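You operate a simulated robot arm through the tools that you are given. There is no shell and no other tool. Be economical: measure what you need, move in short steps, check, and stop when the job is done.

You run a simulated robot arm. Do the job below in one go: nothing can be reset, and whatever is moved stays where it is left.

## Task
Seal the thin film bag and leave it on the pulled-out tray.
Fine: heat as the sealer's chart gives and left there, bag mid-tray, mouth under the bar, one stroke; the other bags stay open where they lie.

The check looks at the end state, three seconds after you hand in, the way a careful person would. Anything else that was tipped, shoved, dropped, spilled or broken makes it a failure. A push-on lid holds only when it is set on centred and level and pressed home; a screw cap is set on level and turned clockwise until tight.

## Robot
A 6-joint arm with a two-finger parallel gripper, fixed in place. Base frame: the origin is at the foot of the arm, x ahead of it, y to its left, z up. Readings come in cm, rad, newtons and seconds.
With the tool pointing down near the work surface it reaches from about 12 to 50 cm from the base axis. Its first joint turns from -1.257 to 1.257 rad. Payload 0.65 kg.
The TCP is the grasp point between the finger pads, 2.5 cm short of the fingertips. In the tool frame z runs along the fingers and y along their closing line. The gripper opens to 7.6 cm. The fingers are 1.8 cm wide and 1 cm thick; the gripper's body (3.6 by 7.8 cm) begins 4.5 cm behind the TCP.
Orientation is told as [roll, pitch, yaw] about the base's x, y, z axes, in that order, counted from this pose: with the fingers straight down and closing along the base's y, the tool's x points along the base's -x, its y along +y and its z along -z.

## Interface
- The arm moves only by the tool arm_command. Its argument "commands" is a list of rows, each a list of 6 numbers: the shift along the base's x, y, z in cm, then the turn, a rotation vector about the base's x, y, z in rad. In form: [[x, y, z, ax, ay, az], ...]. A call has 1 to 12 rows; each row shifts and turns the commanded pose from where the row before left it. "grip" is the opening, from 0 (shut) to 1 (fully open), set as the call begins (left out, the last holds). A row lasts 0.2 s, in which the tool goes at most 5 cm and 0.15 rad; a call with a longer step from one row to the next is refused whole, and so is a gripper value outside its range. A pose out of reach is approached as far as the arm can. The call stops where the force on the tool passes 90 N (or 10 N more than at its start, if that is more) or the arm is blocked; 0.2 s more then pass. Each finger travels about 10.8 cm/s and halts on what it meets, pressing with about 44 N; the grip force reading is that of the motor and also rises with nothing between the fingers. The clock runs only during rows and for 0.2 s after the last one: add rows that do not move to give the fingers time. It gives the time, the measured TCP pose, the force on the tool (base axes), the opening and the grip force at its end, in the units of the frame above (readings bear some noise), with the torque about the TCP (base axes, N m) and any sound that the robot's microphone picked up, and new pictures: "show" is both (left out), scene, wrist or none.
- Cameras (640 x 400 px; columns grow to the right, rows downward): "scene" is fixed at [4.03, 26.04, 41.33]; the picture's right is [-0.89, -0.46, 0.00], its down [-0.22, 0.43, -0.88] and it looks along [0.40, -0.78, -0.48] (base axes); focal length 214 px, centre (320, 200). "wrist" rides on the gripper at [5.8, 1.1, -8.1] in the tool frame; the picture's right is [-0.18, 0.98, 0.00], its down [-0.75, -0.14, -0.64] and it looks along [-0.63, -0.12, 0.77] (tool axes); focal length 243 px, centre (320, 200). There is no depth. A picture from a camera that has moved, and an enlarged one, comes with that camera's place and axes in the base frame and with its lens.
- zoom(camera, box): a new picture of the part [left, top, right, bottom] of that camera's present view, enlarged. The clock stands still meanwhile.
- hand_in(): hands the job in; it is judged then, once.

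Go step by step. Nothing tells you positions but the pictures and the camera data: compare them with the known pose of the tool, close in by small moves and look again before you grip or let go. The budget is 120 turns and 200 pictures, counting those below and the enlarged ones. Unless the task says otherwise, let go and move clear before handing in, and close with one line.

The tools are called as a command line: name --pt "numbers of a row" for each row, then --argument value for the rest, lists and objects as JSON in quotes. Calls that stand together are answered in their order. arm_command: Moves the arm, as the interface text tells. Its arguments: {"type":"object","properties":{"commands":{"type":"array"},"grip":{"type":"number"},"show":{"type":"string","enum":["both","scene","wrist","none"]}},"required":["commands"]} The other tools are called the same way: zoom (camera, box) takes an enlarged picture of a part of a camera's view; hand_in () hands the job in.

At the start:

```text
time_s: 0.0
ee_pos: [30.34, -12.59, 33.32]
tool_rot: [-0.002, -0.001, -0.001]
contact_force: [0.1, 0.4, 0.3]
ft_torque: [0.01, 0.0, -0.02]
gripper_width: 7.6
gripper_force: 0.0
```

scene: 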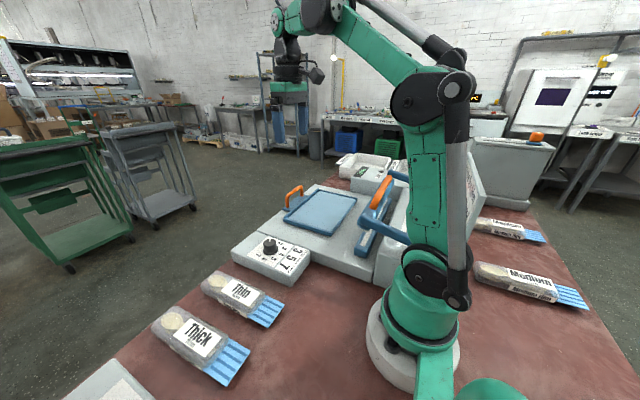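
wrist: 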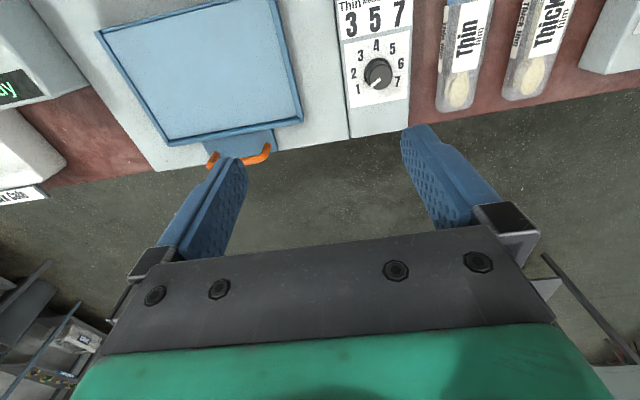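

I see a sealer with a tray (orange handle), a bar with an orange handle, a dial with a chart, and several bags. I'll zoom in on the chart, the bags and the sealer first.

zoom --camera "scene" --box '[140, 220, 320, 390]'

zoom --camera "wrist" --box '[320, 0, 600, 140]'

zoom --camera "scene" --box '[230, 140, 430, 290]'

zoom --camera "scene" --box '[440, 120, 620, 320]'

```text
2.35 times, centred on (230, 305) of scene
camera zoom: at [4.03, 26.04, 41.33], right [-0.89, -0.46, 0.0], down [-0.22, 0.43, -0.88], along [0.4, -0.78, -0.48], focal length 505 px, centre (532, -47)
```

zoom: 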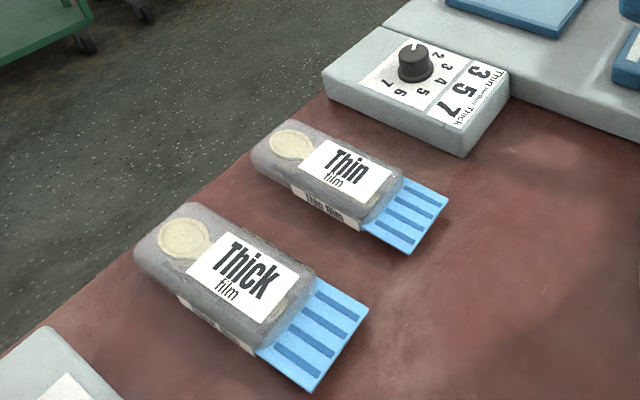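

```text
2.29 times, centred on (460, 70) of wrist
camera zoom: at [24.42, -11.49, 41.36], right [0.19, 0.98, 0.0], down [0.75, -0.14, 0.64], along [0.63, -0.12, -0.77], focal length 555 px, centre (0, 497)
```

zoom: 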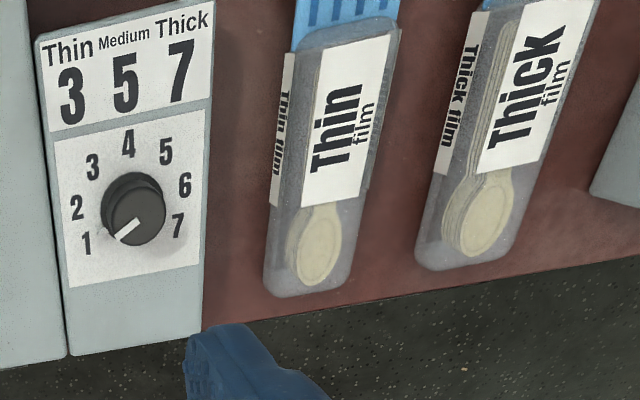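

```text
2.67 times, centred on (330, 215) of scene
camera zoom: at [4.03, 26.04, 41.33], right [-0.89, -0.46, 0.0], down [-0.22, 0.43, -0.88], along [0.4, -0.78, -0.48], focal length 572 px, centre (293, 160)
```

zoom: 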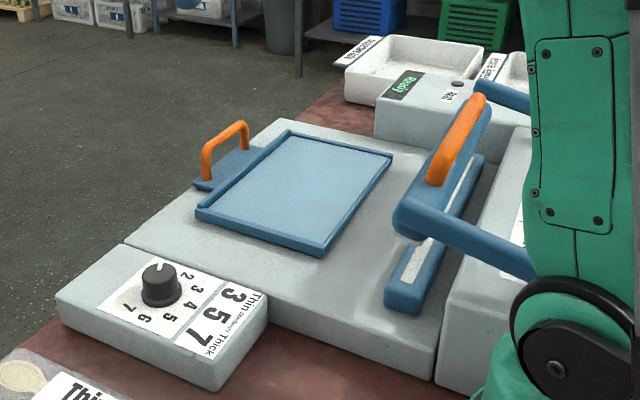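

```text
2.00 times, centred on (530, 220) of scene
camera zoom: at [4.03, 26.04, 41.33], right [-0.89, -0.46, 0.0], down [-0.22, 0.43, -0.88], along [0.4, -0.78, -0.48], focal length 429 px, centre (-100, 160)
```

zoom: 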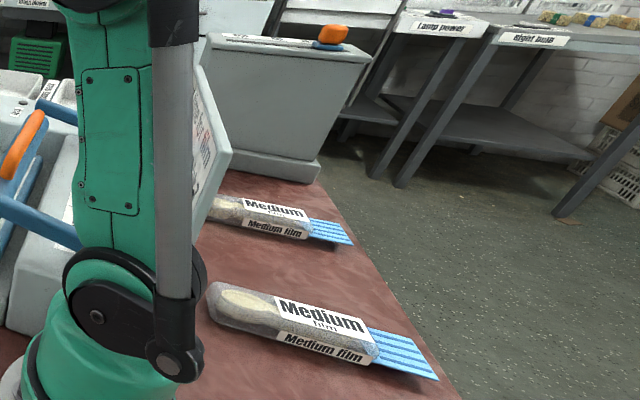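

The dial is at 1 and thin film needs 3. I'll move to look straight down at the sealer.

arm_command --pt "-1 -2 0 0 0.15 0" --pt "-1 -2 0 0 0.15 0" --pt "-1 -2 0 0 0.15 0" --pt "-1 -2 0 0 0.15 0" --pt "0 -2 0 0 0 0" --show "both"

```text
time_s: 1.2
ee_pos: [25.34, -22.03, 32.34]
tool_rot: [-0.017, 0.526, -0.002]
contact_force: [0.1, 0.2, -0.1]
ft_torque: [0.01, 0.01, 0.01]
gripper_width: 7.58
gripper_force: 0.0
out of reach, approached as far as the arm can: row 3, 4, 5
camera wrist: at [24.27, -20.99, 42.24], right [0.15, 0.98, -0.11], down [0.97, -0.13, 0.18], along [0.16, -0.13, -0.98], focal length 243 px, centre (320, 200)
```

scene: 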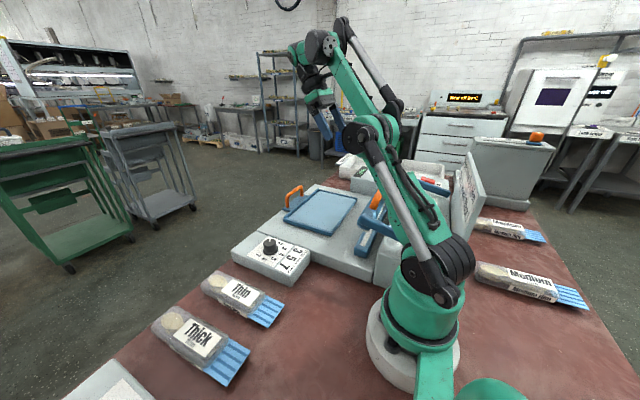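
wrist: 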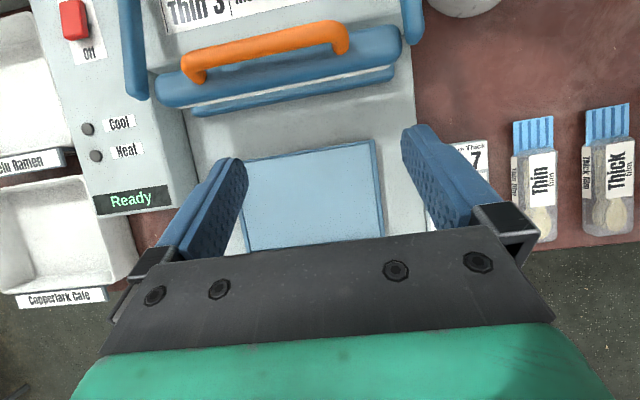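

There is a red switch, Cool/Heat lamps and a "Ready" display. I'll zoom, and also look at the plaque.

zoom --camera "wrist" --box '[0, 0, 240, 230]'

zoom --camera "wrist" --box '[130, 0, 450, 200]'

arm_command --pt "-3 0 0 0 0 0" --pt "-3 0 0 0 0 0" --pt "-3 0 0 0 0 0" --show "wrist"

```text
1.74 times, centred on (120, 115) of wrist
camera zoom: at [24.27, -20.99, 42.24], right [0.15, 0.98, -0.11], down [0.97, -0.13, 0.18], along [0.16, -0.13, -0.98], focal length 422 px, centre (668, 348)
```

zoom: 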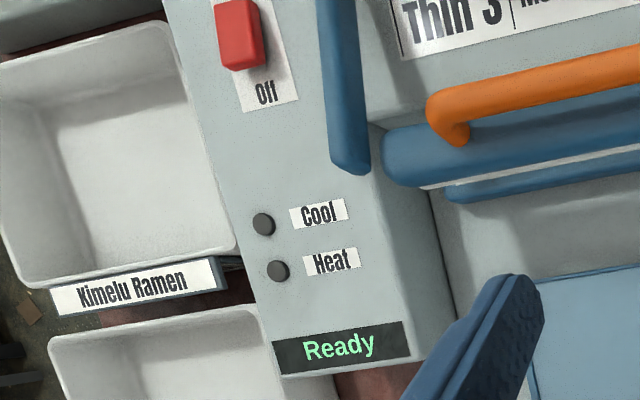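

```text
2.00 times, centred on (290, 100) of wrist
camera zoom: at [24.27, -20.99, 42.24], right [0.15, 0.98, -0.11], down [0.97, -0.13, 0.18], along [0.16, -0.13, -0.98], focal length 485 px, centre (380, 400)
```

zoom: 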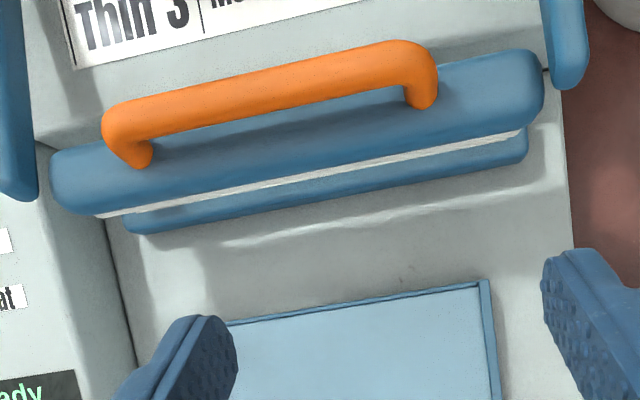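

```text
time_s: 2.0
ee_pos: [16.27, -22.13, 32.28]
tool_rot: [-0.017, 0.525, -0.002]
contact_force: [0.2, -0.1, 1.3]
ft_torque: [-0.01, 0.01, -0.01]
gripper_width: 7.58
gripper_force: 0.0
camera wrist: at [15.19, -21.0, 42.2], right [0.15, 0.98, -0.11], down [0.97, -0.13, 0.18], along [0.16, -0.13, -0.98], focal length 243 px, centre (320, 200)
```

wrist: 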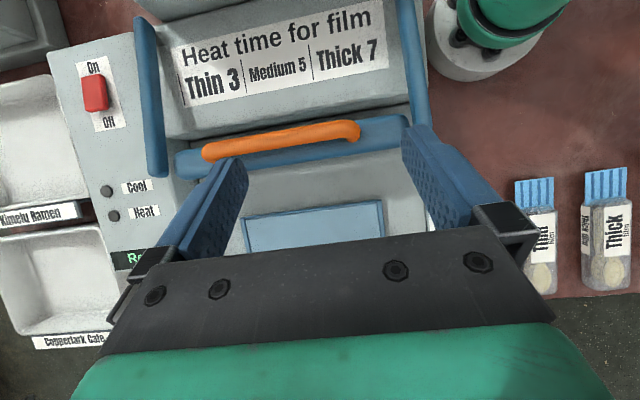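

zoom --camera "wrist" --box '[40, 40, 180, 140]'

zoom --camera "wrist" --box '[140, 80, 440, 260]'

zoom --camera "scene" --box '[330, 140, 560, 270]'

```text
4.00 times, centred on (110, 90) of wrist
camera zoom: at [15.19, -21.0, 42.2], right [0.15, 0.98, -0.11], down [0.97, -0.13, 0.18], along [0.16, -0.13, -0.98], focal length 970 px, centre (1160, 640)
```

zoom: 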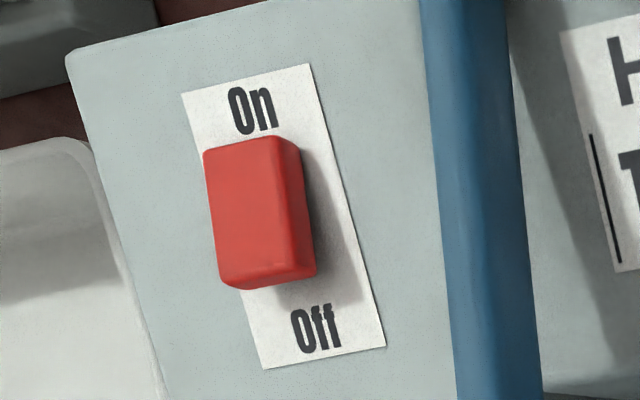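

```text
2.13 times, centred on (290, 170) of wrist
camera zoom: at [15.19, -21.0, 42.2], right [0.15, 0.98, -0.11], down [0.97, -0.13, 0.18], along [0.16, -0.13, -0.98], focal length 518 px, centre (384, 264)
```

zoom: 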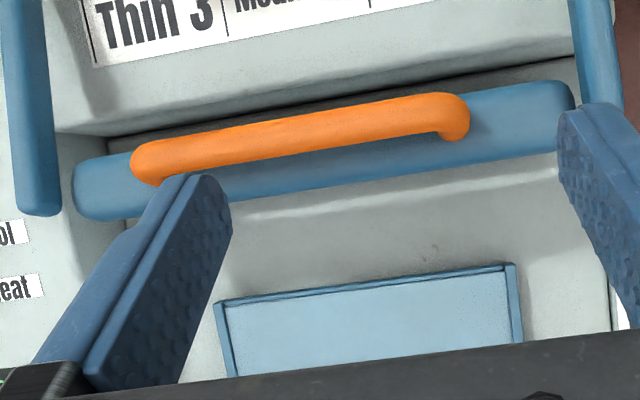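

```text
2.78 times, centred on (445, 205) of scene
camera zoom: at [4.03, 26.04, 41.33], right [-0.89, -0.46, 0.0], down [-0.22, 0.43, -0.88], along [0.4, -0.78, -0.48], focal length 597 px, centre (-28, 186)
```

zoom: 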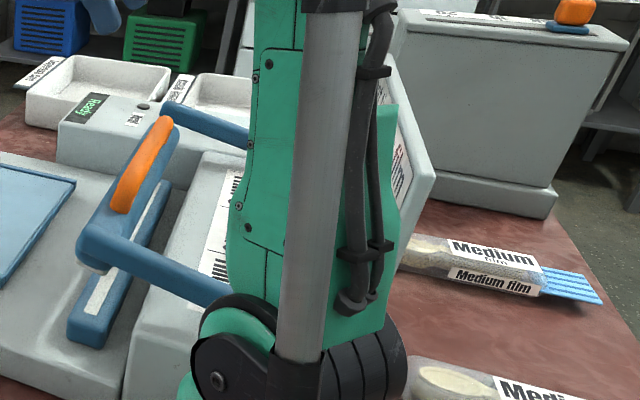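

The sealer is on and reads Ready. The bar is raised, so first I'll set the dial to 3, moving above the knob at about (33.8, -5.4).

arm_command --pt "3 2.8 0 0 -0.15 0" --pt "3 2.8 -2 0 -0.15 0" --pt "3 2.8 -3 0 -0.15 0" --pt "3 2.8 -3 0 -0.075 0" --pt "3 2.8 -3 0 0 0" --pt "2.3 2.7 -3 0 0 0" --pt "0 0 -2 0 0 0" --pt "0 0 0 0 0 0"

```text
refused: row 3 steps farther than a row can; nothing moved
```

arm_command --pt "3 2.8 0 0 -0.15 0" --pt "3 2.8 -2 0 -0.15 0" --pt "3 2.8 -2 0 -0.15 0" --pt "3 2.8 -2 0 -0.075 0" --pt "3 2.8 -2 0 0 0" --pt "2.3 2.7 -3 0 0 0" --pt "0 0 -3 0 0 0" --pt "0 0 -2 0 0 0"

```text
time_s: 3.8
ee_pos: [33.54, -5.59, 16.32]
tool_rot: [-0.013, 0.002, -0.001]
contact_force: [0.7, -0.6, 0.3]
ft_torque: [0.03, 0.01, -0.01]
gripper_width: 7.59
gripper_force: 0.1
camera wrist: at [27.67, -4.34, 24.47], right [0.19, 0.98, -0.01], down [0.75, -0.13, 0.64], along [0.63, -0.13, -0.76], focal length 243 px, centre (320, 200)
```

scene: 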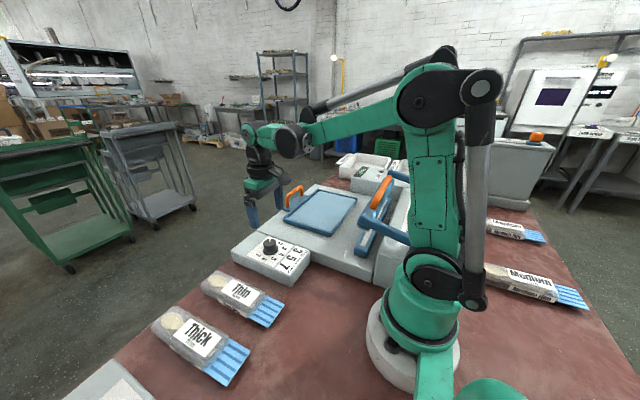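
wrist: 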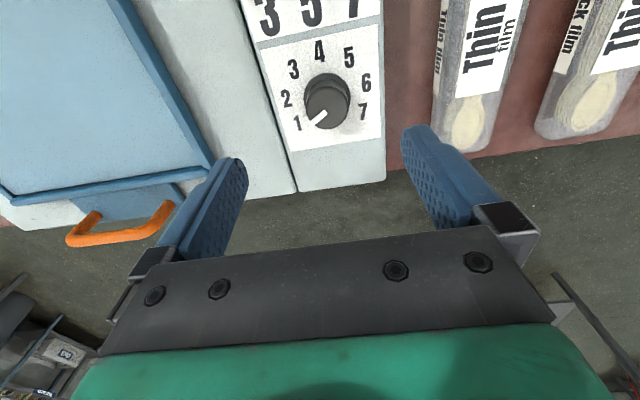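

The knob top is at about (33.6, -5.2, 6.7). I'll pre-turn +0.75 about z, narrow the fingers and come lower.

arm_command --pt "0.1 0.4 -1 0 0 0.15" --pt "0 0 -1 0 0 0.15" --pt "0 0 -1 0 0 0.15" --pt "0 0 -1 0 0 0.15" --pt "0 0 -1 0 0 0.15" --pt "0 0 0 0 0 0" --grip 0.65

```text
time_s: 5.2
ee_pos: [33.61, -5.05, 11.28]
tool_rot: [-0.013, 0.002, 0.751]
contact_force: [-0.6, 0.4, -0.6]
ft_torque: [-0.01, 0.0, 0.0]
gripper_width: 4.94
gripper_force: 0.0
camera wrist: at [28.51, -8.24, 19.36], right [-0.54, 0.84, -0.01], down [0.64, 0.42, 0.64], along [0.55, 0.34, -0.76], focal length 243 px, centre (320, 200)
```

scene: 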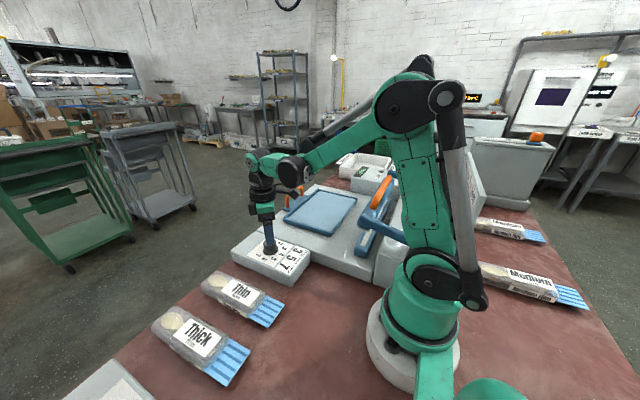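
wrist: 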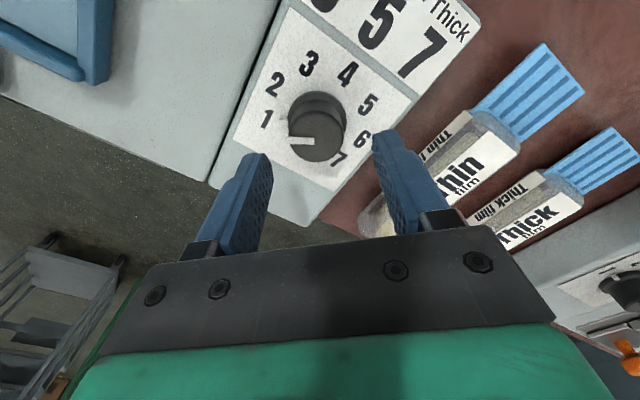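

Aligned. I'll descend to the knob.

arm_command --pt "0 0 -1.2 0 0 0" --pt "0 0 -1.0 0 0 0" --pt "0 0 -0.7 0 0 0" --pt "0 0 0 0 0 0"

zoom --camera "scene" --box '[220, 190, 320, 290]'

```text
time_s: 6.2
ee_pos: [33.64, -5.11, 8.47]
tool_rot: [-0.013, 0.001, 0.748]
contact_force: [0.4, -0.2, 1.7]
ft_torque: [0.01, 0.02, 0.02]
gripper_width: 4.97
gripper_force: 0.1
camera wrist: at [28.53, -8.2, 16.55], right [-0.53, 0.85, -0.01], down [0.64, 0.42, 0.64], along [0.55, 0.33, -0.76], focal length 243 px, centre (320, 200)
```

scene: 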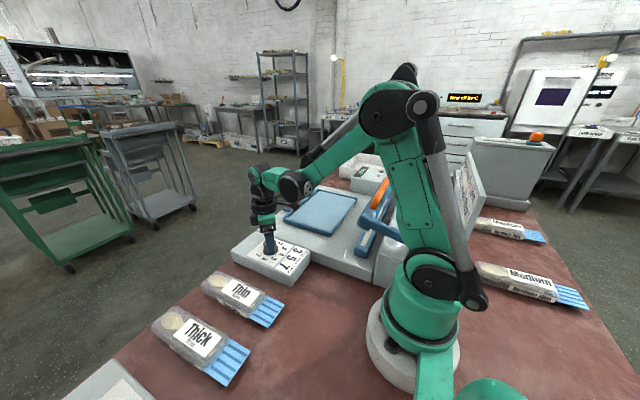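
wrist: 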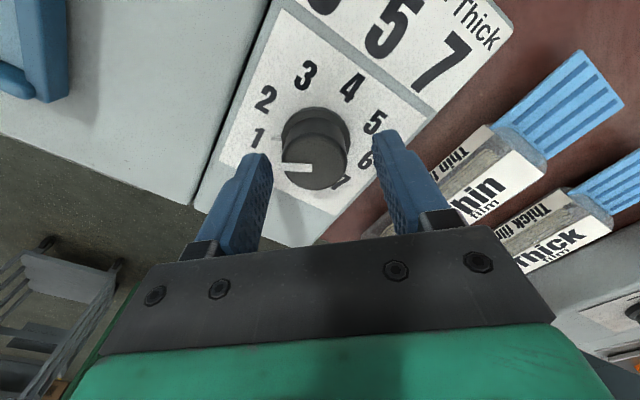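

```text
4.00 times, centred on (270, 240) of scene
camera zoom: at [4.03, 26.04, 41.33], right [-0.89, -0.46, 0.0], down [-0.22, 0.43, -0.88], along [0.4, -0.78, -0.48], focal length 858 px, centre (520, 40)
```

zoom: 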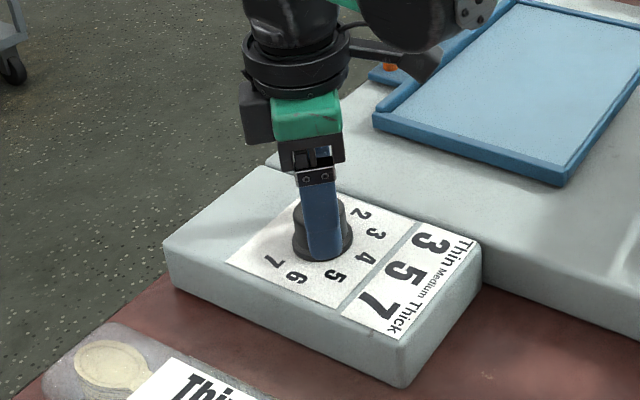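

arm_command --pt "0 0 -0.4 0 0 0" --pt "0 0 0 0 0 0" --show "none"

arm_command --pt "0 0 0 0 0 0" --pt "0 0 0 0 0 0" --grip 0.2 --show "wrist"

```text
time_s: 6.8
ee_pos: [33.52, -5.14, 8.05]
tool_rot: [-0.014, 0.004, 0.749]
contact_force: [0.9, -0.1, 1.3]
ft_torque: [-0.01, 0.02, -0.01]
gripper_width: 4.93
gripper_force: 0.0
```

```text
time_s: 7.4
ee_pos: [33.79, -5.16, 8.04]
tool_rot: [-0.018, 0.0, 0.746]
contact_force: [15.7, -19.9, -5.6]
ft_torque: [-0.22, -0.47, -0.04]
gripper_width: 3.54
gripper_force: 13.1
camera wrist: at [28.56, -8.24, 16.22], right [-0.53, 0.85, -0.02], down [0.64, 0.42, 0.64], along [0.55, 0.33, -0.76], focal length 243 px, centre (320, 200)
```

wrist: 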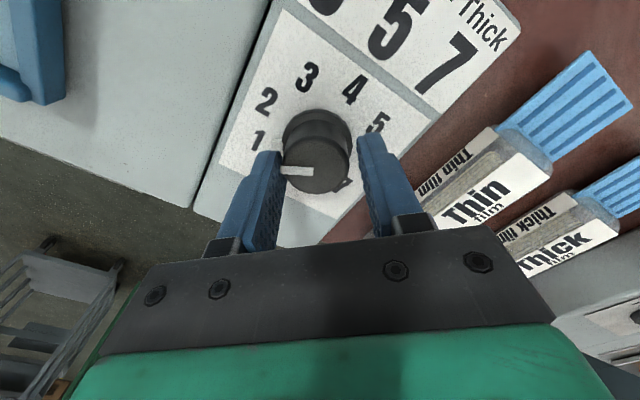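

The left finger touches first, so I'll shift about 0.25 cm that way and finish closing.

arm_command --pt "0.18 -0.2 0 0 0 0" --pt "0 0 0 0 0 0" --pt "0 0 0 0 0 0" --grip 0.2 --show "wrist"

```text
time_s: 8.2
ee_pos: [33.8, -5.36, 8.17]
tool_rot: [-0.017, 0.002, 0.748]
contact_force: [12.5, -16.8, 2.8]
ft_torque: [-0.49, -0.24, 0.0]
gripper_width: 3.16
gripper_force: 10.6
camera wrist: at [28.7, -8.37, 16.23], right [-0.53, 0.85, -0.01], down [0.64, 0.42, 0.64], along [0.55, 0.33, -0.76], focal length 243 px, centre (320, 200)
```

wrist: 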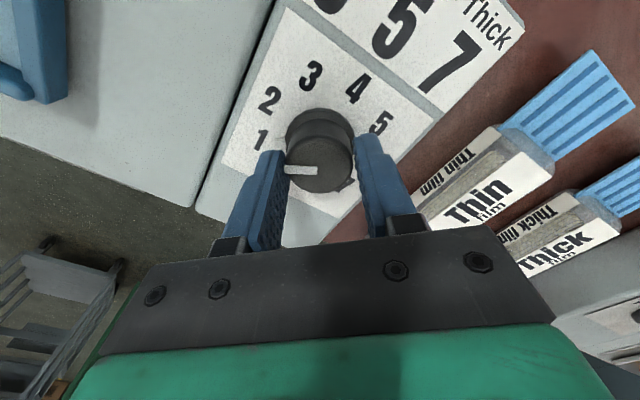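

arm_command --pt "0.13 -0.14 0 0 0 0" --pt "0 0 0 0 0 0" --pt "0 0 0 0 0 0" --grip 0.2 --show "wrist"

```text
time_s: 9.0
ee_pos: [33.93, -5.24, 8.17]
tool_rot: [-0.009, 0.003, 0.75]
contact_force: [-19.6, 7.7, 35.1]
ft_torque: [0.43, 0.49, 0.06]
gripper_width: 3.1
gripper_force: 44.2
camera wrist: at [28.8, -8.45, 16.23], right [-0.53, 0.84, -0.01], down [0.64, 0.41, 0.64], along [0.55, 0.34, -0.77], focal length 243 px, centre (320, 200)
```

wrist: 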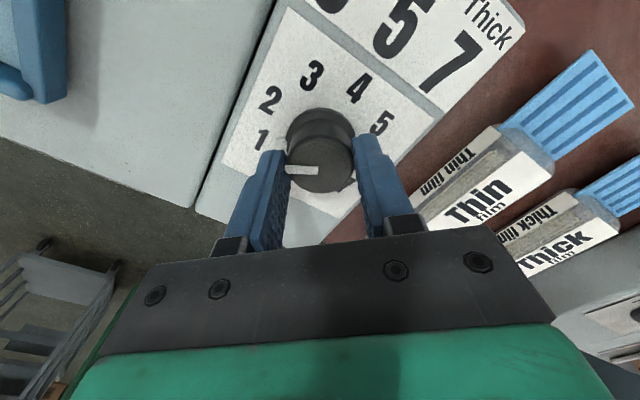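

Gripped. Turning clockwise in steps.

arm_command --pt "-0.05 0.03 0.1 0 0 -0.15" --pt "0 0 0 0 0 -0.15" --pt "0 0 0 0 0 -0.15" --pt "0 0 0 0 0 -0.15" --pt "0 0 0 0 0 -0.15" --pt "0 0 0 0 0 -0.15" --show "wrist"

```text
time_s: 10.4
ee_pos: [33.98, -5.13, 8.28]
tool_rot: [-0.006, 0.003, -0.154]
contact_force: [-10.4, 37.3, -29.3]
ft_torque: [0.69, 0.44, 0.03]
gripper_width: 3.06
gripper_force: 43.8
camera wrist: at [28.29, -3.21, 16.3], right [0.33, 0.94, -0.01], down [0.72, -0.25, 0.64], along [0.6, -0.22, -0.77], focal length 243 px, centre (320, 200)
```

wrist: 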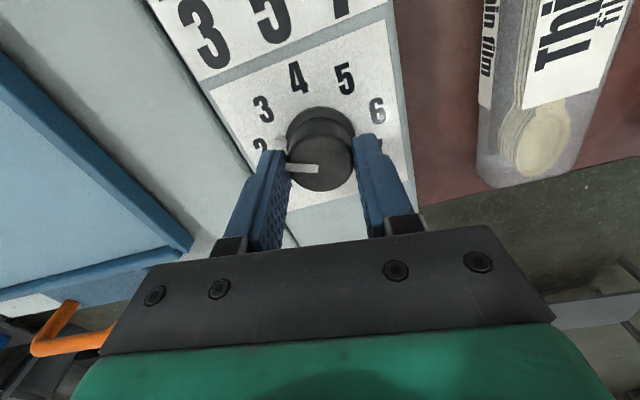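

arm_command --pt "0 0 0 0 0 -0.13" --pt "0 0 0 0 0 -0.13" --pt "0 0 0 0 0 -0.13" --pt "0 0 0 0 0 -0.1" --pt "0 0 0 0 0 0" --show "none"

arm_command --pt "0 0 0 0 0 0" --pt "0 0 0 0 0 0" --pt "0 0 2 0 0 0" --pt "0 0 3 0 0 0" --pt "0 0 3 0 0 0" --pt "0 0 0 0 0 0" --grip 0.75 --show "wrist"

zoom --camera "wrist" --box '[230, 0, 430, 140]'

zoom --camera "scene" --box '[230, 220, 320, 290]'

```text
time_s: 11.6
ee_pos: [33.9, -5.18, 8.15]
tool_rot: [-0.006, 0.006, -0.64]
contact_force: [0.6, 41.2, 13.5]
ft_torque: [0.95, -0.21, 0.05]
gripper_width: 3.08
gripper_force: 44.2
```

```text
time_s: 13.0
ee_pos: [33.79, -5.53, 16.07]
tool_rot: [-0.014, 0.003, -0.641]
contact_force: [-1.1, -0.3, 0.2]
ft_torque: [0.01, 0.02, 0.02]
gripper_width: 5.7
gripper_force: 0.0
camera wrist: at [29.91, -1.08, 24.24], right [0.74, 0.68, -0.01], down [0.53, -0.56, 0.64], along [0.43, -0.48, -0.77], focal length 243 px, centre (320, 200)
```

wrist: 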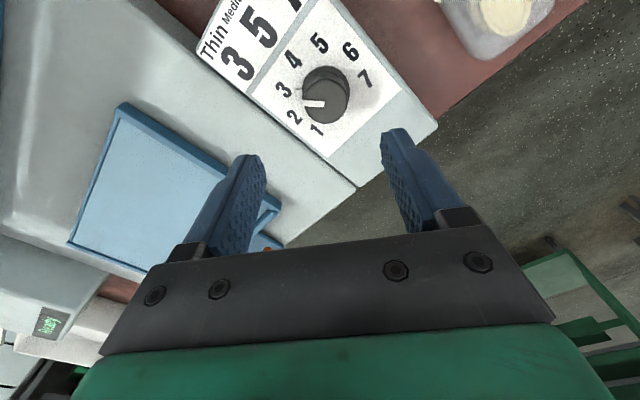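

```text
2.86 times, centred on (330, 70) of wrist
camera zoom: at [29.91, -1.08, 24.24], right [0.74, 0.68, -0.01], down [0.53, -0.56, 0.64], along [0.43, -0.48, -0.77], focal length 693 px, centre (291, 571)
```

zoom: 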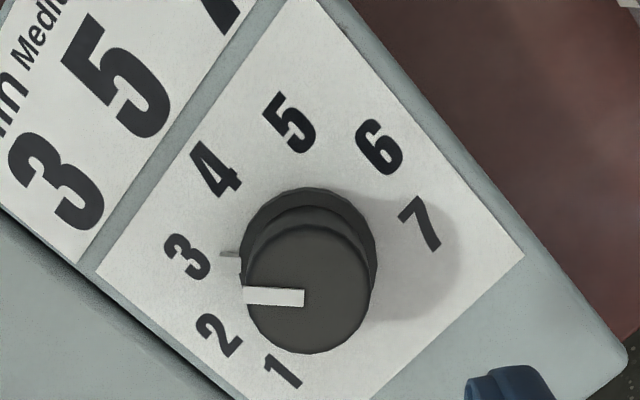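

```text
5.71 times, centred on (275, 255) of scene
camera zoom: at [4.03, 26.04, 41.33], right [-0.89, -0.46, 0.0], down [-0.22, 0.43, -0.88], along [0.4, -0.78, -0.48], focal length 1226 px, centre (577, -114)
```

zoom: 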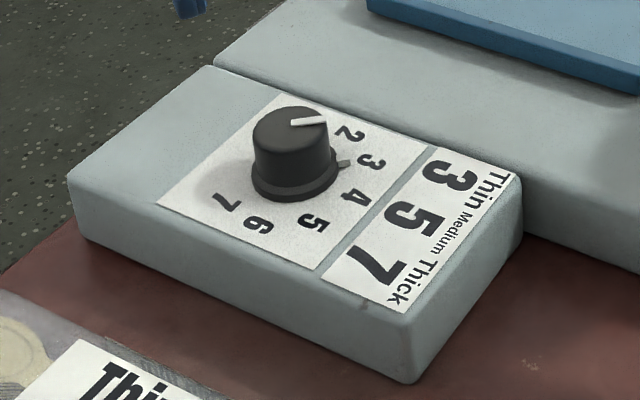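

The dial points at 3. Next I'll look over the thin bag.

arm_command --pt "-1 3 2 0 0 0.15" --pt "-1 3 2 0 0 0.15" --pt "0 3 0 0 0 0.15" --pt "0 3 0 0 0 0.15" --pt "0 0 0 0 0 0.045" --pt "0 0 0 0 0 0" --grip 1

zoom --camera "wrist" --box '[160, 0, 480, 200]'

```text
time_s: 14.4
ee_pos: [31.93, 6.66, 20.19]
tool_rot: [-0.014, 0.003, 0.006]
contact_force: [0.1, 0.1, -0.2]
ft_torque: [0.01, -0.01, -0.02]
gripper_width: 7.6
gripper_force: 0.0
camera wrist: at [25.96, 7.76, 28.26], right [0.18, 0.98, -0.01], down [0.75, -0.13, 0.64], along [0.63, -0.13, -0.76], focal length 243 px, centre (320, 200)
```

scene: 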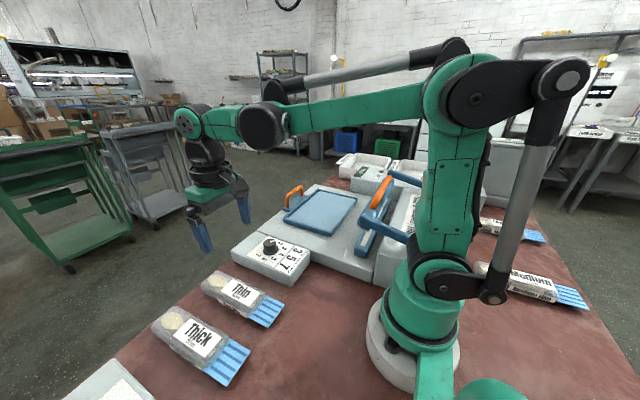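
wrist: 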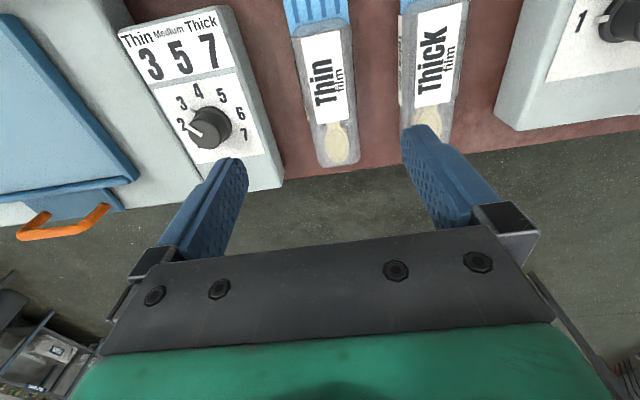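

```text
2.00 times, centred on (320, 100) of wrist
camera zoom: at [25.96, 7.76, 28.26], right [0.18, 0.98, -0.01], down [0.75, -0.13, 0.64], along [0.63, -0.13, -0.76], focal length 485 px, centre (320, 400)
```

zoom: 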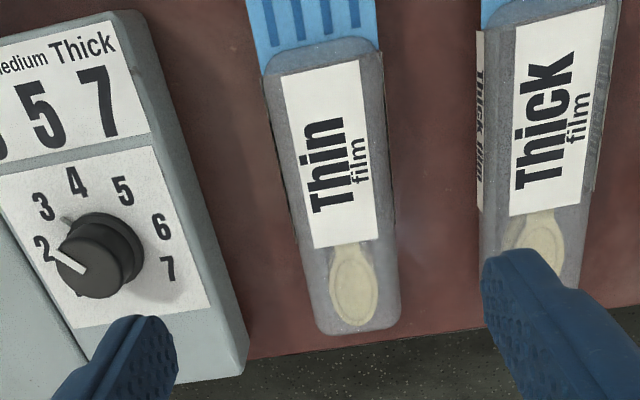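

There's another box with a knob on the far left side; I'll take a quick look at what it is.

arm_command --pt "0 3 2 0 0 0.1" --pt "0 3 2 0 0 0.1" --pt "-1 3 0 0 0 0.1" --pt "-1 3 0 0 0 0.1" --pt "0 0 0 0 0 0" --show "wrist"

zoom --camera "wrist" --box '[160, 0, 640, 240]'

```text
time_s: 15.6
ee_pos: [29.8, 18.75, 24.2]
tool_rot: [-0.013, 0.001, 0.406]
contact_force: [0.4, -0.5, -0.4]
ft_torque: [0.04, -0.04, -0.01]
gripper_width: 7.61
gripper_force: 0.0
camera wrist: at [24.05, 17.42, 32.39], right [-0.22, 0.98, -0.01], down [0.74, 0.18, 0.64], along [0.63, 0.13, -0.76], focal length 243 px, centre (320, 200)
```

wrist: 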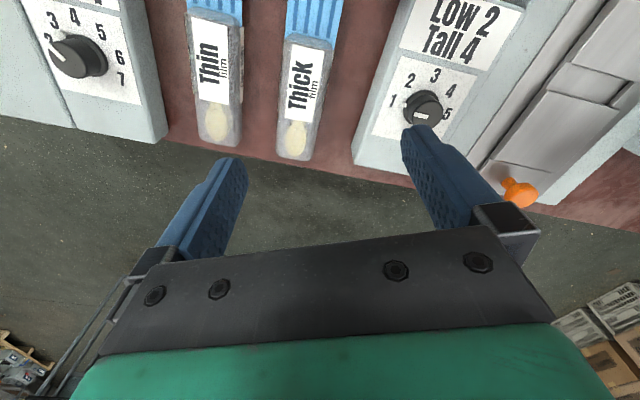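

```text
1.33 times, centred on (400, 120) of wrist
camera zoom: at [24.05, 17.42, 32.39], right [-0.22, 0.98, -0.01], down [0.74, 0.18, 0.64], along [0.63, 0.13, -0.76], focal length 324 px, centre (213, 307)
```

zoom: 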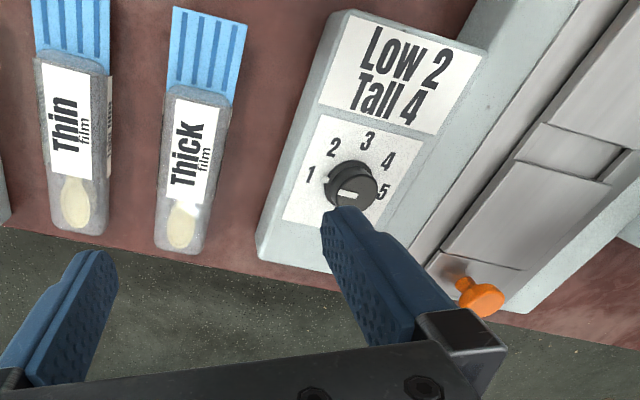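

That's an unrelated machine. The thin bag lies along x, body from about x 28.4 to 41.5, y≈7, mouth toward -x. I'll go above its middle.

arm_command --pt "1.3 -3 -1 0 0 -0.1" --pt "1.3 -3 -1 0 0 -0.1" --pt "1.3 -3 -3 0 0 -0.1" --pt "1.3 -2.75 -3 0 0 -0.1" --pt "0 0 -4 0 0 0" --pt "0 0 0 0 0 0" --grip 1

zoom --camera "scene" --box '[160, 190, 320, 340]'

```text
time_s: 17.0
ee_pos: [35.11, 6.66, 12.11]
tool_rot: [-0.015, 0.002, 0.002]
contact_force: [-0.3, -0.2, -0.7]
ft_torque: [0.01, -0.01, 0.03]
gripper_width: 7.59
gripper_force: 0.1
camera wrist: at [29.26, 7.76, 20.25], right [0.18, 0.98, -0.01], down [0.75, -0.13, 0.64], along [0.63, -0.13, -0.77], focal length 243 px, centre (320, 200)
```

scene: 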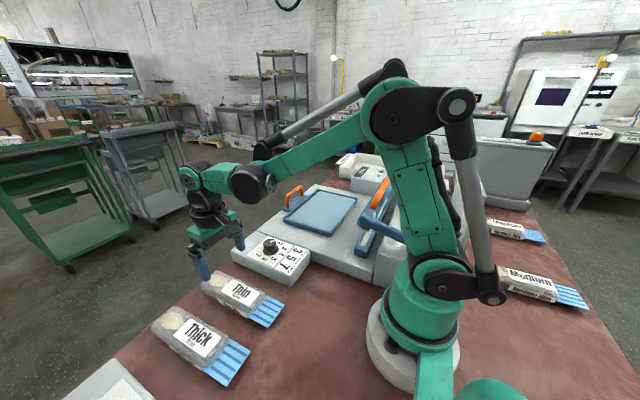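
wrist: 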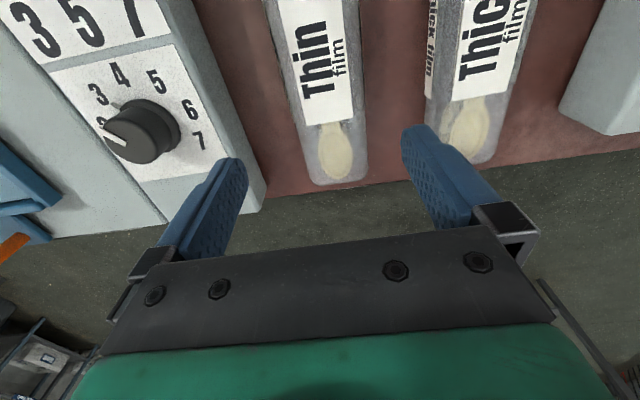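

```text
2.67 times, centred on (240, 265) of scene
camera zoom: at [4.03, 26.04, 41.33], right [-0.89, -0.46, 0.0], down [-0.22, 0.43, -0.88], along [0.4, -0.78, -0.48], focal length 572 px, centre (533, 27)
```

zoom: 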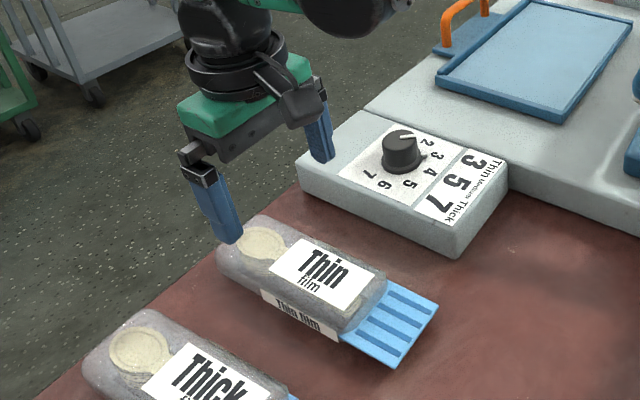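

The bag centre is near (35.2, 7.0). I'll shift +0.35 in y and descend in two stages.

arm_command --pt "0.1 0.35 -2 0 0 0" --pt "0 0 -2 0 0 0" --pt "0 0 -1.5 0 0 0" --pt "0 0 0 0 0 0" --show "wrist"

zoom --camera "scene" --box '[170, 220, 300, 340]'

```text
time_s: 18.0
ee_pos: [35.39, 7.03, 6.69]
tool_rot: [-0.015, 0.003, 0.004]
contact_force: [-0.3, 0.2, -0.3]
ft_torque: [-0.02, 0.01, -0.01]
gripper_width: 7.6
gripper_force: 0.1
camera wrist: at [29.4, 8.27, 14.77], right [0.18, 0.98, -0.01], down [0.75, -0.13, 0.64], along [0.63, -0.13, -0.77], focal length 243 px, centre (320, 200)
```

wrist: 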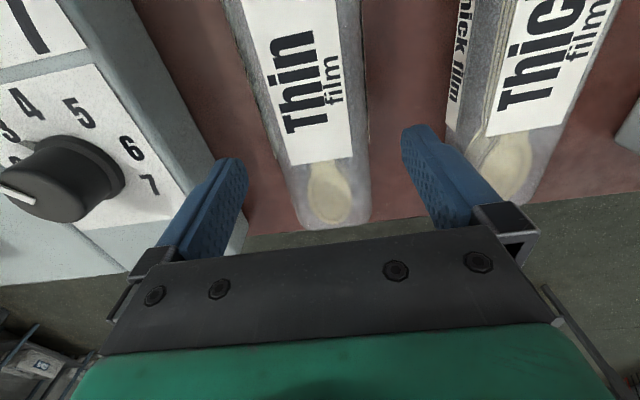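

```text
3.33 times, centred on (235, 280) of scene
camera zoom: at [4.03, 26.04, 41.33], right [-0.89, -0.46, 0.0], down [-0.22, 0.43, -0.88], along [0.4, -0.78, -0.48], focal length 715 px, centre (603, -67)
```

zoom: 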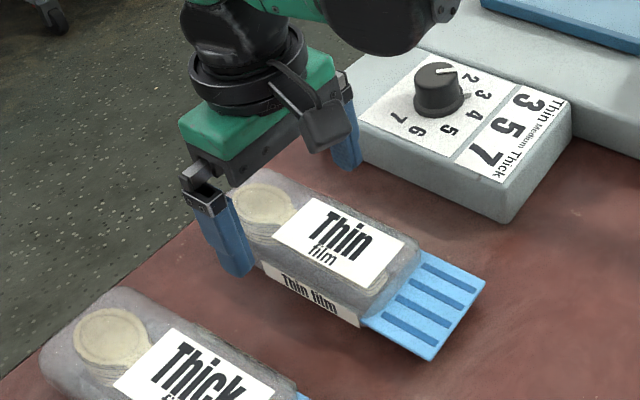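

arm_command --pt "0.1 0.15 -1.6 0 0 0" --pt "0 0 -1.4 0 0 0" --pt "0 0 0 0 0 0" --show "wrist"

zoom --camera "scene" --box '[170, 220, 300, 340]'

```text
time_s: 18.8
ee_pos: [35.37, 7.24, 3.77]
tool_rot: [-0.014, 0.002, 0.003]
contact_force: [-0.9, -0.4, -0.8]
ft_torque: [-0.03, 0.0, -0.01]
gripper_width: 7.61
gripper_force: 0.1
camera wrist: at [29.47, 8.4, 11.78], right [0.18, 0.98, -0.01], down [0.75, -0.13, 0.64], along [0.63, -0.13, -0.77], focal length 243 px, centre (320, 200)
```

wrist: 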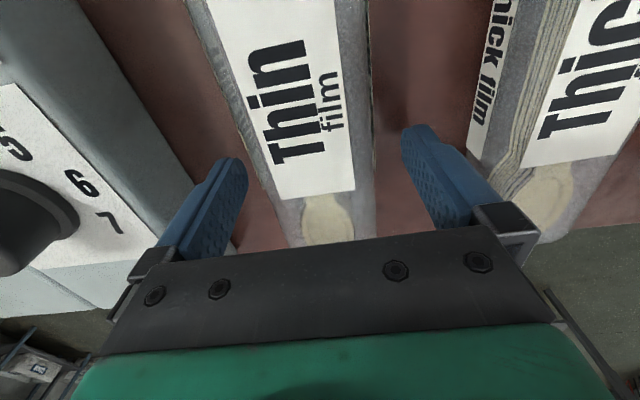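

```text
3.33 times, centred on (235, 280) of scene
camera zoom: at [4.03, 26.04, 41.33], right [-0.89, -0.46, 0.0], down [-0.22, 0.43, -0.88], along [0.4, -0.78, -0.48], focal length 715 px, centre (603, -67)
```

zoom: 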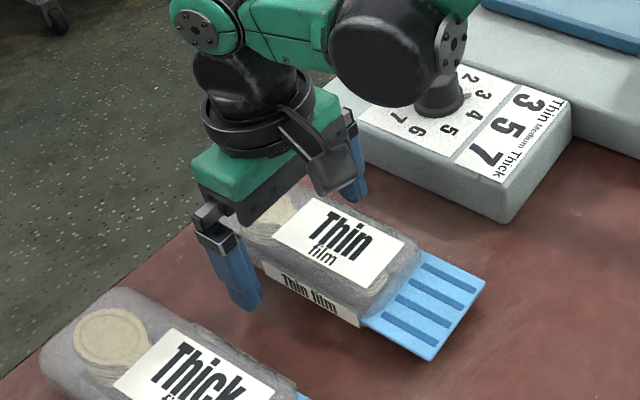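

I'll shift slightly toward the mouth (x≈34.6), match the small yaw, and grip.

arm_command --pt "-0.8 -0.1 -0.2 0 0 0.05" --pt "0 0 0 0 0 0" --show "none"

arm_command --pt "0 0 0 0 0 0" --pt "0 0 0 0 0 0" --grip 0.55 --show "wrist"

```text
time_s: 19.4
ee_pos: [34.5, 7.2, 3.49]
tool_rot: [-0.013, 0.001, 0.053]
contact_force: [-0.5, 0.1, -0.4]
ft_torque: [-0.03, 0.0, -0.02]
gripper_width: 7.59
gripper_force: 0.0
```

```text
time_s: 20.0
ee_pos: [34.39, 7.24, 3.56]
tool_rot: [-0.014, 0.002, 0.055]
contact_force: [0.6, 0.4, 0.6]
ft_torque: [0.02, 0.0, -0.05]
gripper_width: 5.34
gripper_force: 44.8
camera wrist: at [28.61, 8.06, 11.61], right [0.13, 0.99, -0.01], down [0.76, -0.09, 0.64], along [0.64, -0.1, -0.76], focal length 243 px, centre (320, 200)
```

wrist: 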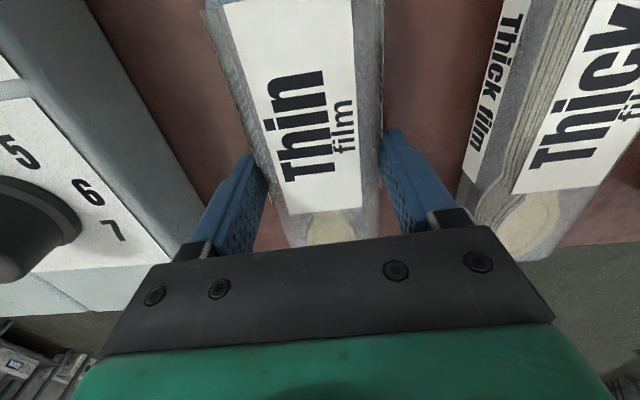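

Gripped at 5.3 cm. Lifting.

arm_command --pt "0 0 1 0 0 0" --pt "0 0 2 0 0 0" --pt "0 0 3 0 0 0" --pt "0 0 3 0 0 0" --pt "0 0 3 0 0 0" --pt "0 0 0 0 0 0"

```text
time_s: 21.4
ee_pos: [34.7, 7.35, 15.53]
tool_rot: [-0.015, 0.0, 0.054]
contact_force: [-0.2, -0.5, -0.7]
ft_torque: [-0.01, 0.02, 0.04]
gripper_width: 5.31
gripper_force: 44.5
camera wrist: at [28.72, 8.18, 23.62], right [0.13, 0.99, -0.01], down [0.76, -0.09, 0.64], along [0.64, -0.1, -0.77], focal length 243 px, centre (320, 200)
```

scene: 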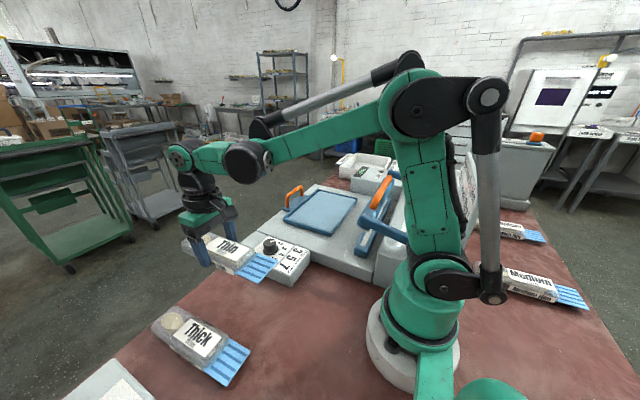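
wrist: 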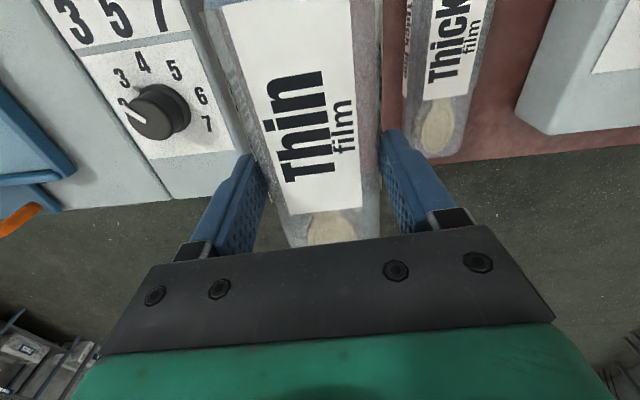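

The bag holds firmly. I'll study the tray and bar geometry closely before placing.

zoom --camera "scene" --box '[270, 170, 370, 245]'

zoom --camera "scene" --box '[330, 160, 430, 260]'

```text
5.33 times, centred on (320, 208) of scene
camera zoom: at [4.03, 26.04, 41.33], right [-0.89, -0.46, 0.0], down [-0.22, 0.43, -0.88], along [0.4, -0.78, -0.48], focal length 1144 px, centre (320, 160)
```

zoom: 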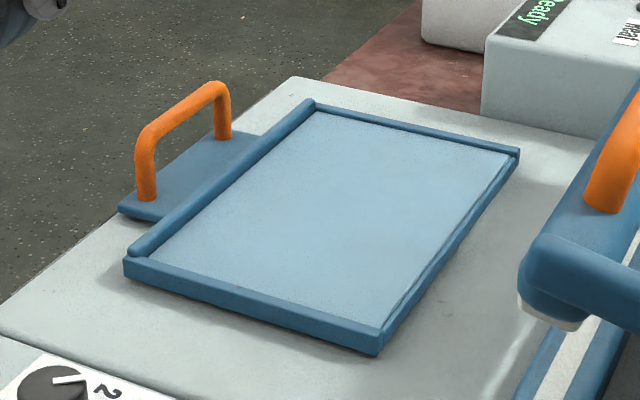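

```text
4.00 times, centred on (380, 210) of scene
camera zoom: at [4.03, 26.04, 41.33], right [-0.89, -0.46, 0.0], down [-0.22, 0.43, -0.88], along [0.4, -0.78, -0.48], focal length 858 px, centre (80, 160)
```

zoom: 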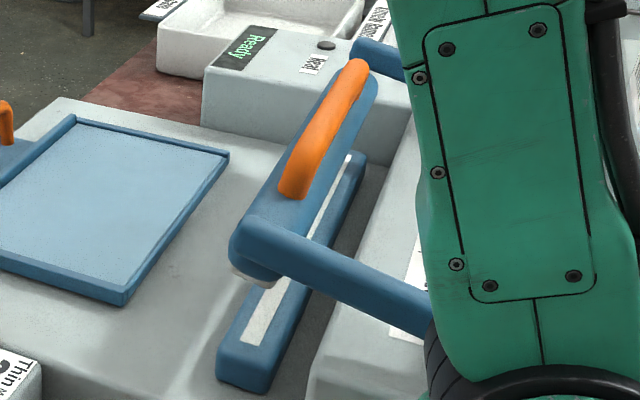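

The tray is open on the bar side (edge x≈22.6), rims on the other three sides, y from about -16.5 to -38, rim z≈5.5. I'll carry the bag over it.

arm_command --pt "0 -3 1 0 0 -0.054" --pt "0 -4 0 0 0 0" --pt "-0.5 -4 0 0 0 0" --pt "-0.5 -4 0 0 0 0" --pt "-0.5 -4 0 0 0 0" --pt "-1 -4 0 0 0 0" --pt "-1 -4 0 0 0 0" --pt "-1 -4 0 0 0 0" --pt "-0.5 -3.5 0 0 0 0" --pt "0 0 0 0 0 0"

zoom --camera "scene" --box '[260, 120, 420, 260]'

```text
time_s: 23.6
ee_pos: [29.41, -27.1, 16.38]
tool_rot: [-0.013, 0.001, -0.001]
contact_force: [-0.3, 0.1, -0.3]
ft_torque: [-0.01, 0.03, -0.01]
gripper_width: 5.29
gripper_force: 44.3
camera wrist: at [23.64, -26.05, 24.57], right [0.18, 0.98, -0.01], down [0.75, -0.13, 0.64], along [0.63, -0.13, -0.76], focal length 243 px, centre (320, 200)
```

scene: 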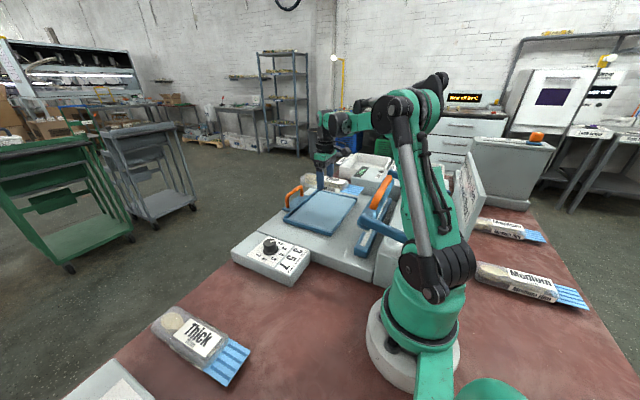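
wrist: 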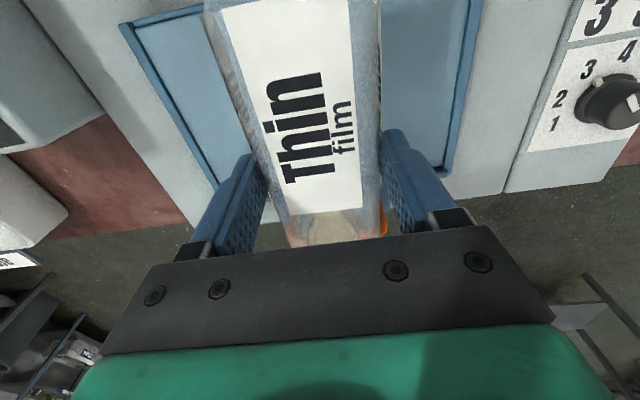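

```text
2.86 times, centred on (340, 190) of scene
camera zoom: at [4.03, 26.04, 41.33], right [-0.89, -0.46, 0.0], down [-0.22, 0.43, -0.88], along [0.4, -0.78, -0.48], focal length 613 px, centre (263, 229)
```

zoom: 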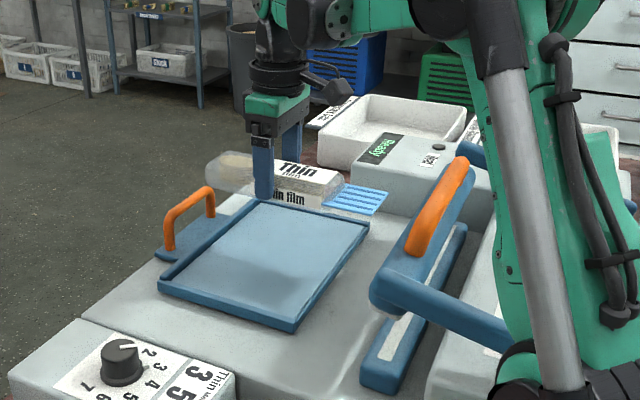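

zoom --camera "scene" --box '[305, 160, 365, 200]'

```text
10.00 times, centred on (335, 180) of scene
camera zoom: at [4.03, 26.04, 41.33], right [-0.89, -0.46, 0.0], down [-0.22, 0.43, -0.88], along [0.4, -0.78, -0.48], focal length 2145 px, centre (170, 400)
```

zoom: 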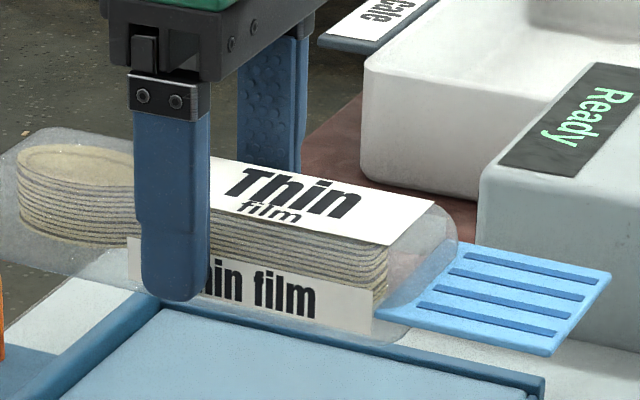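

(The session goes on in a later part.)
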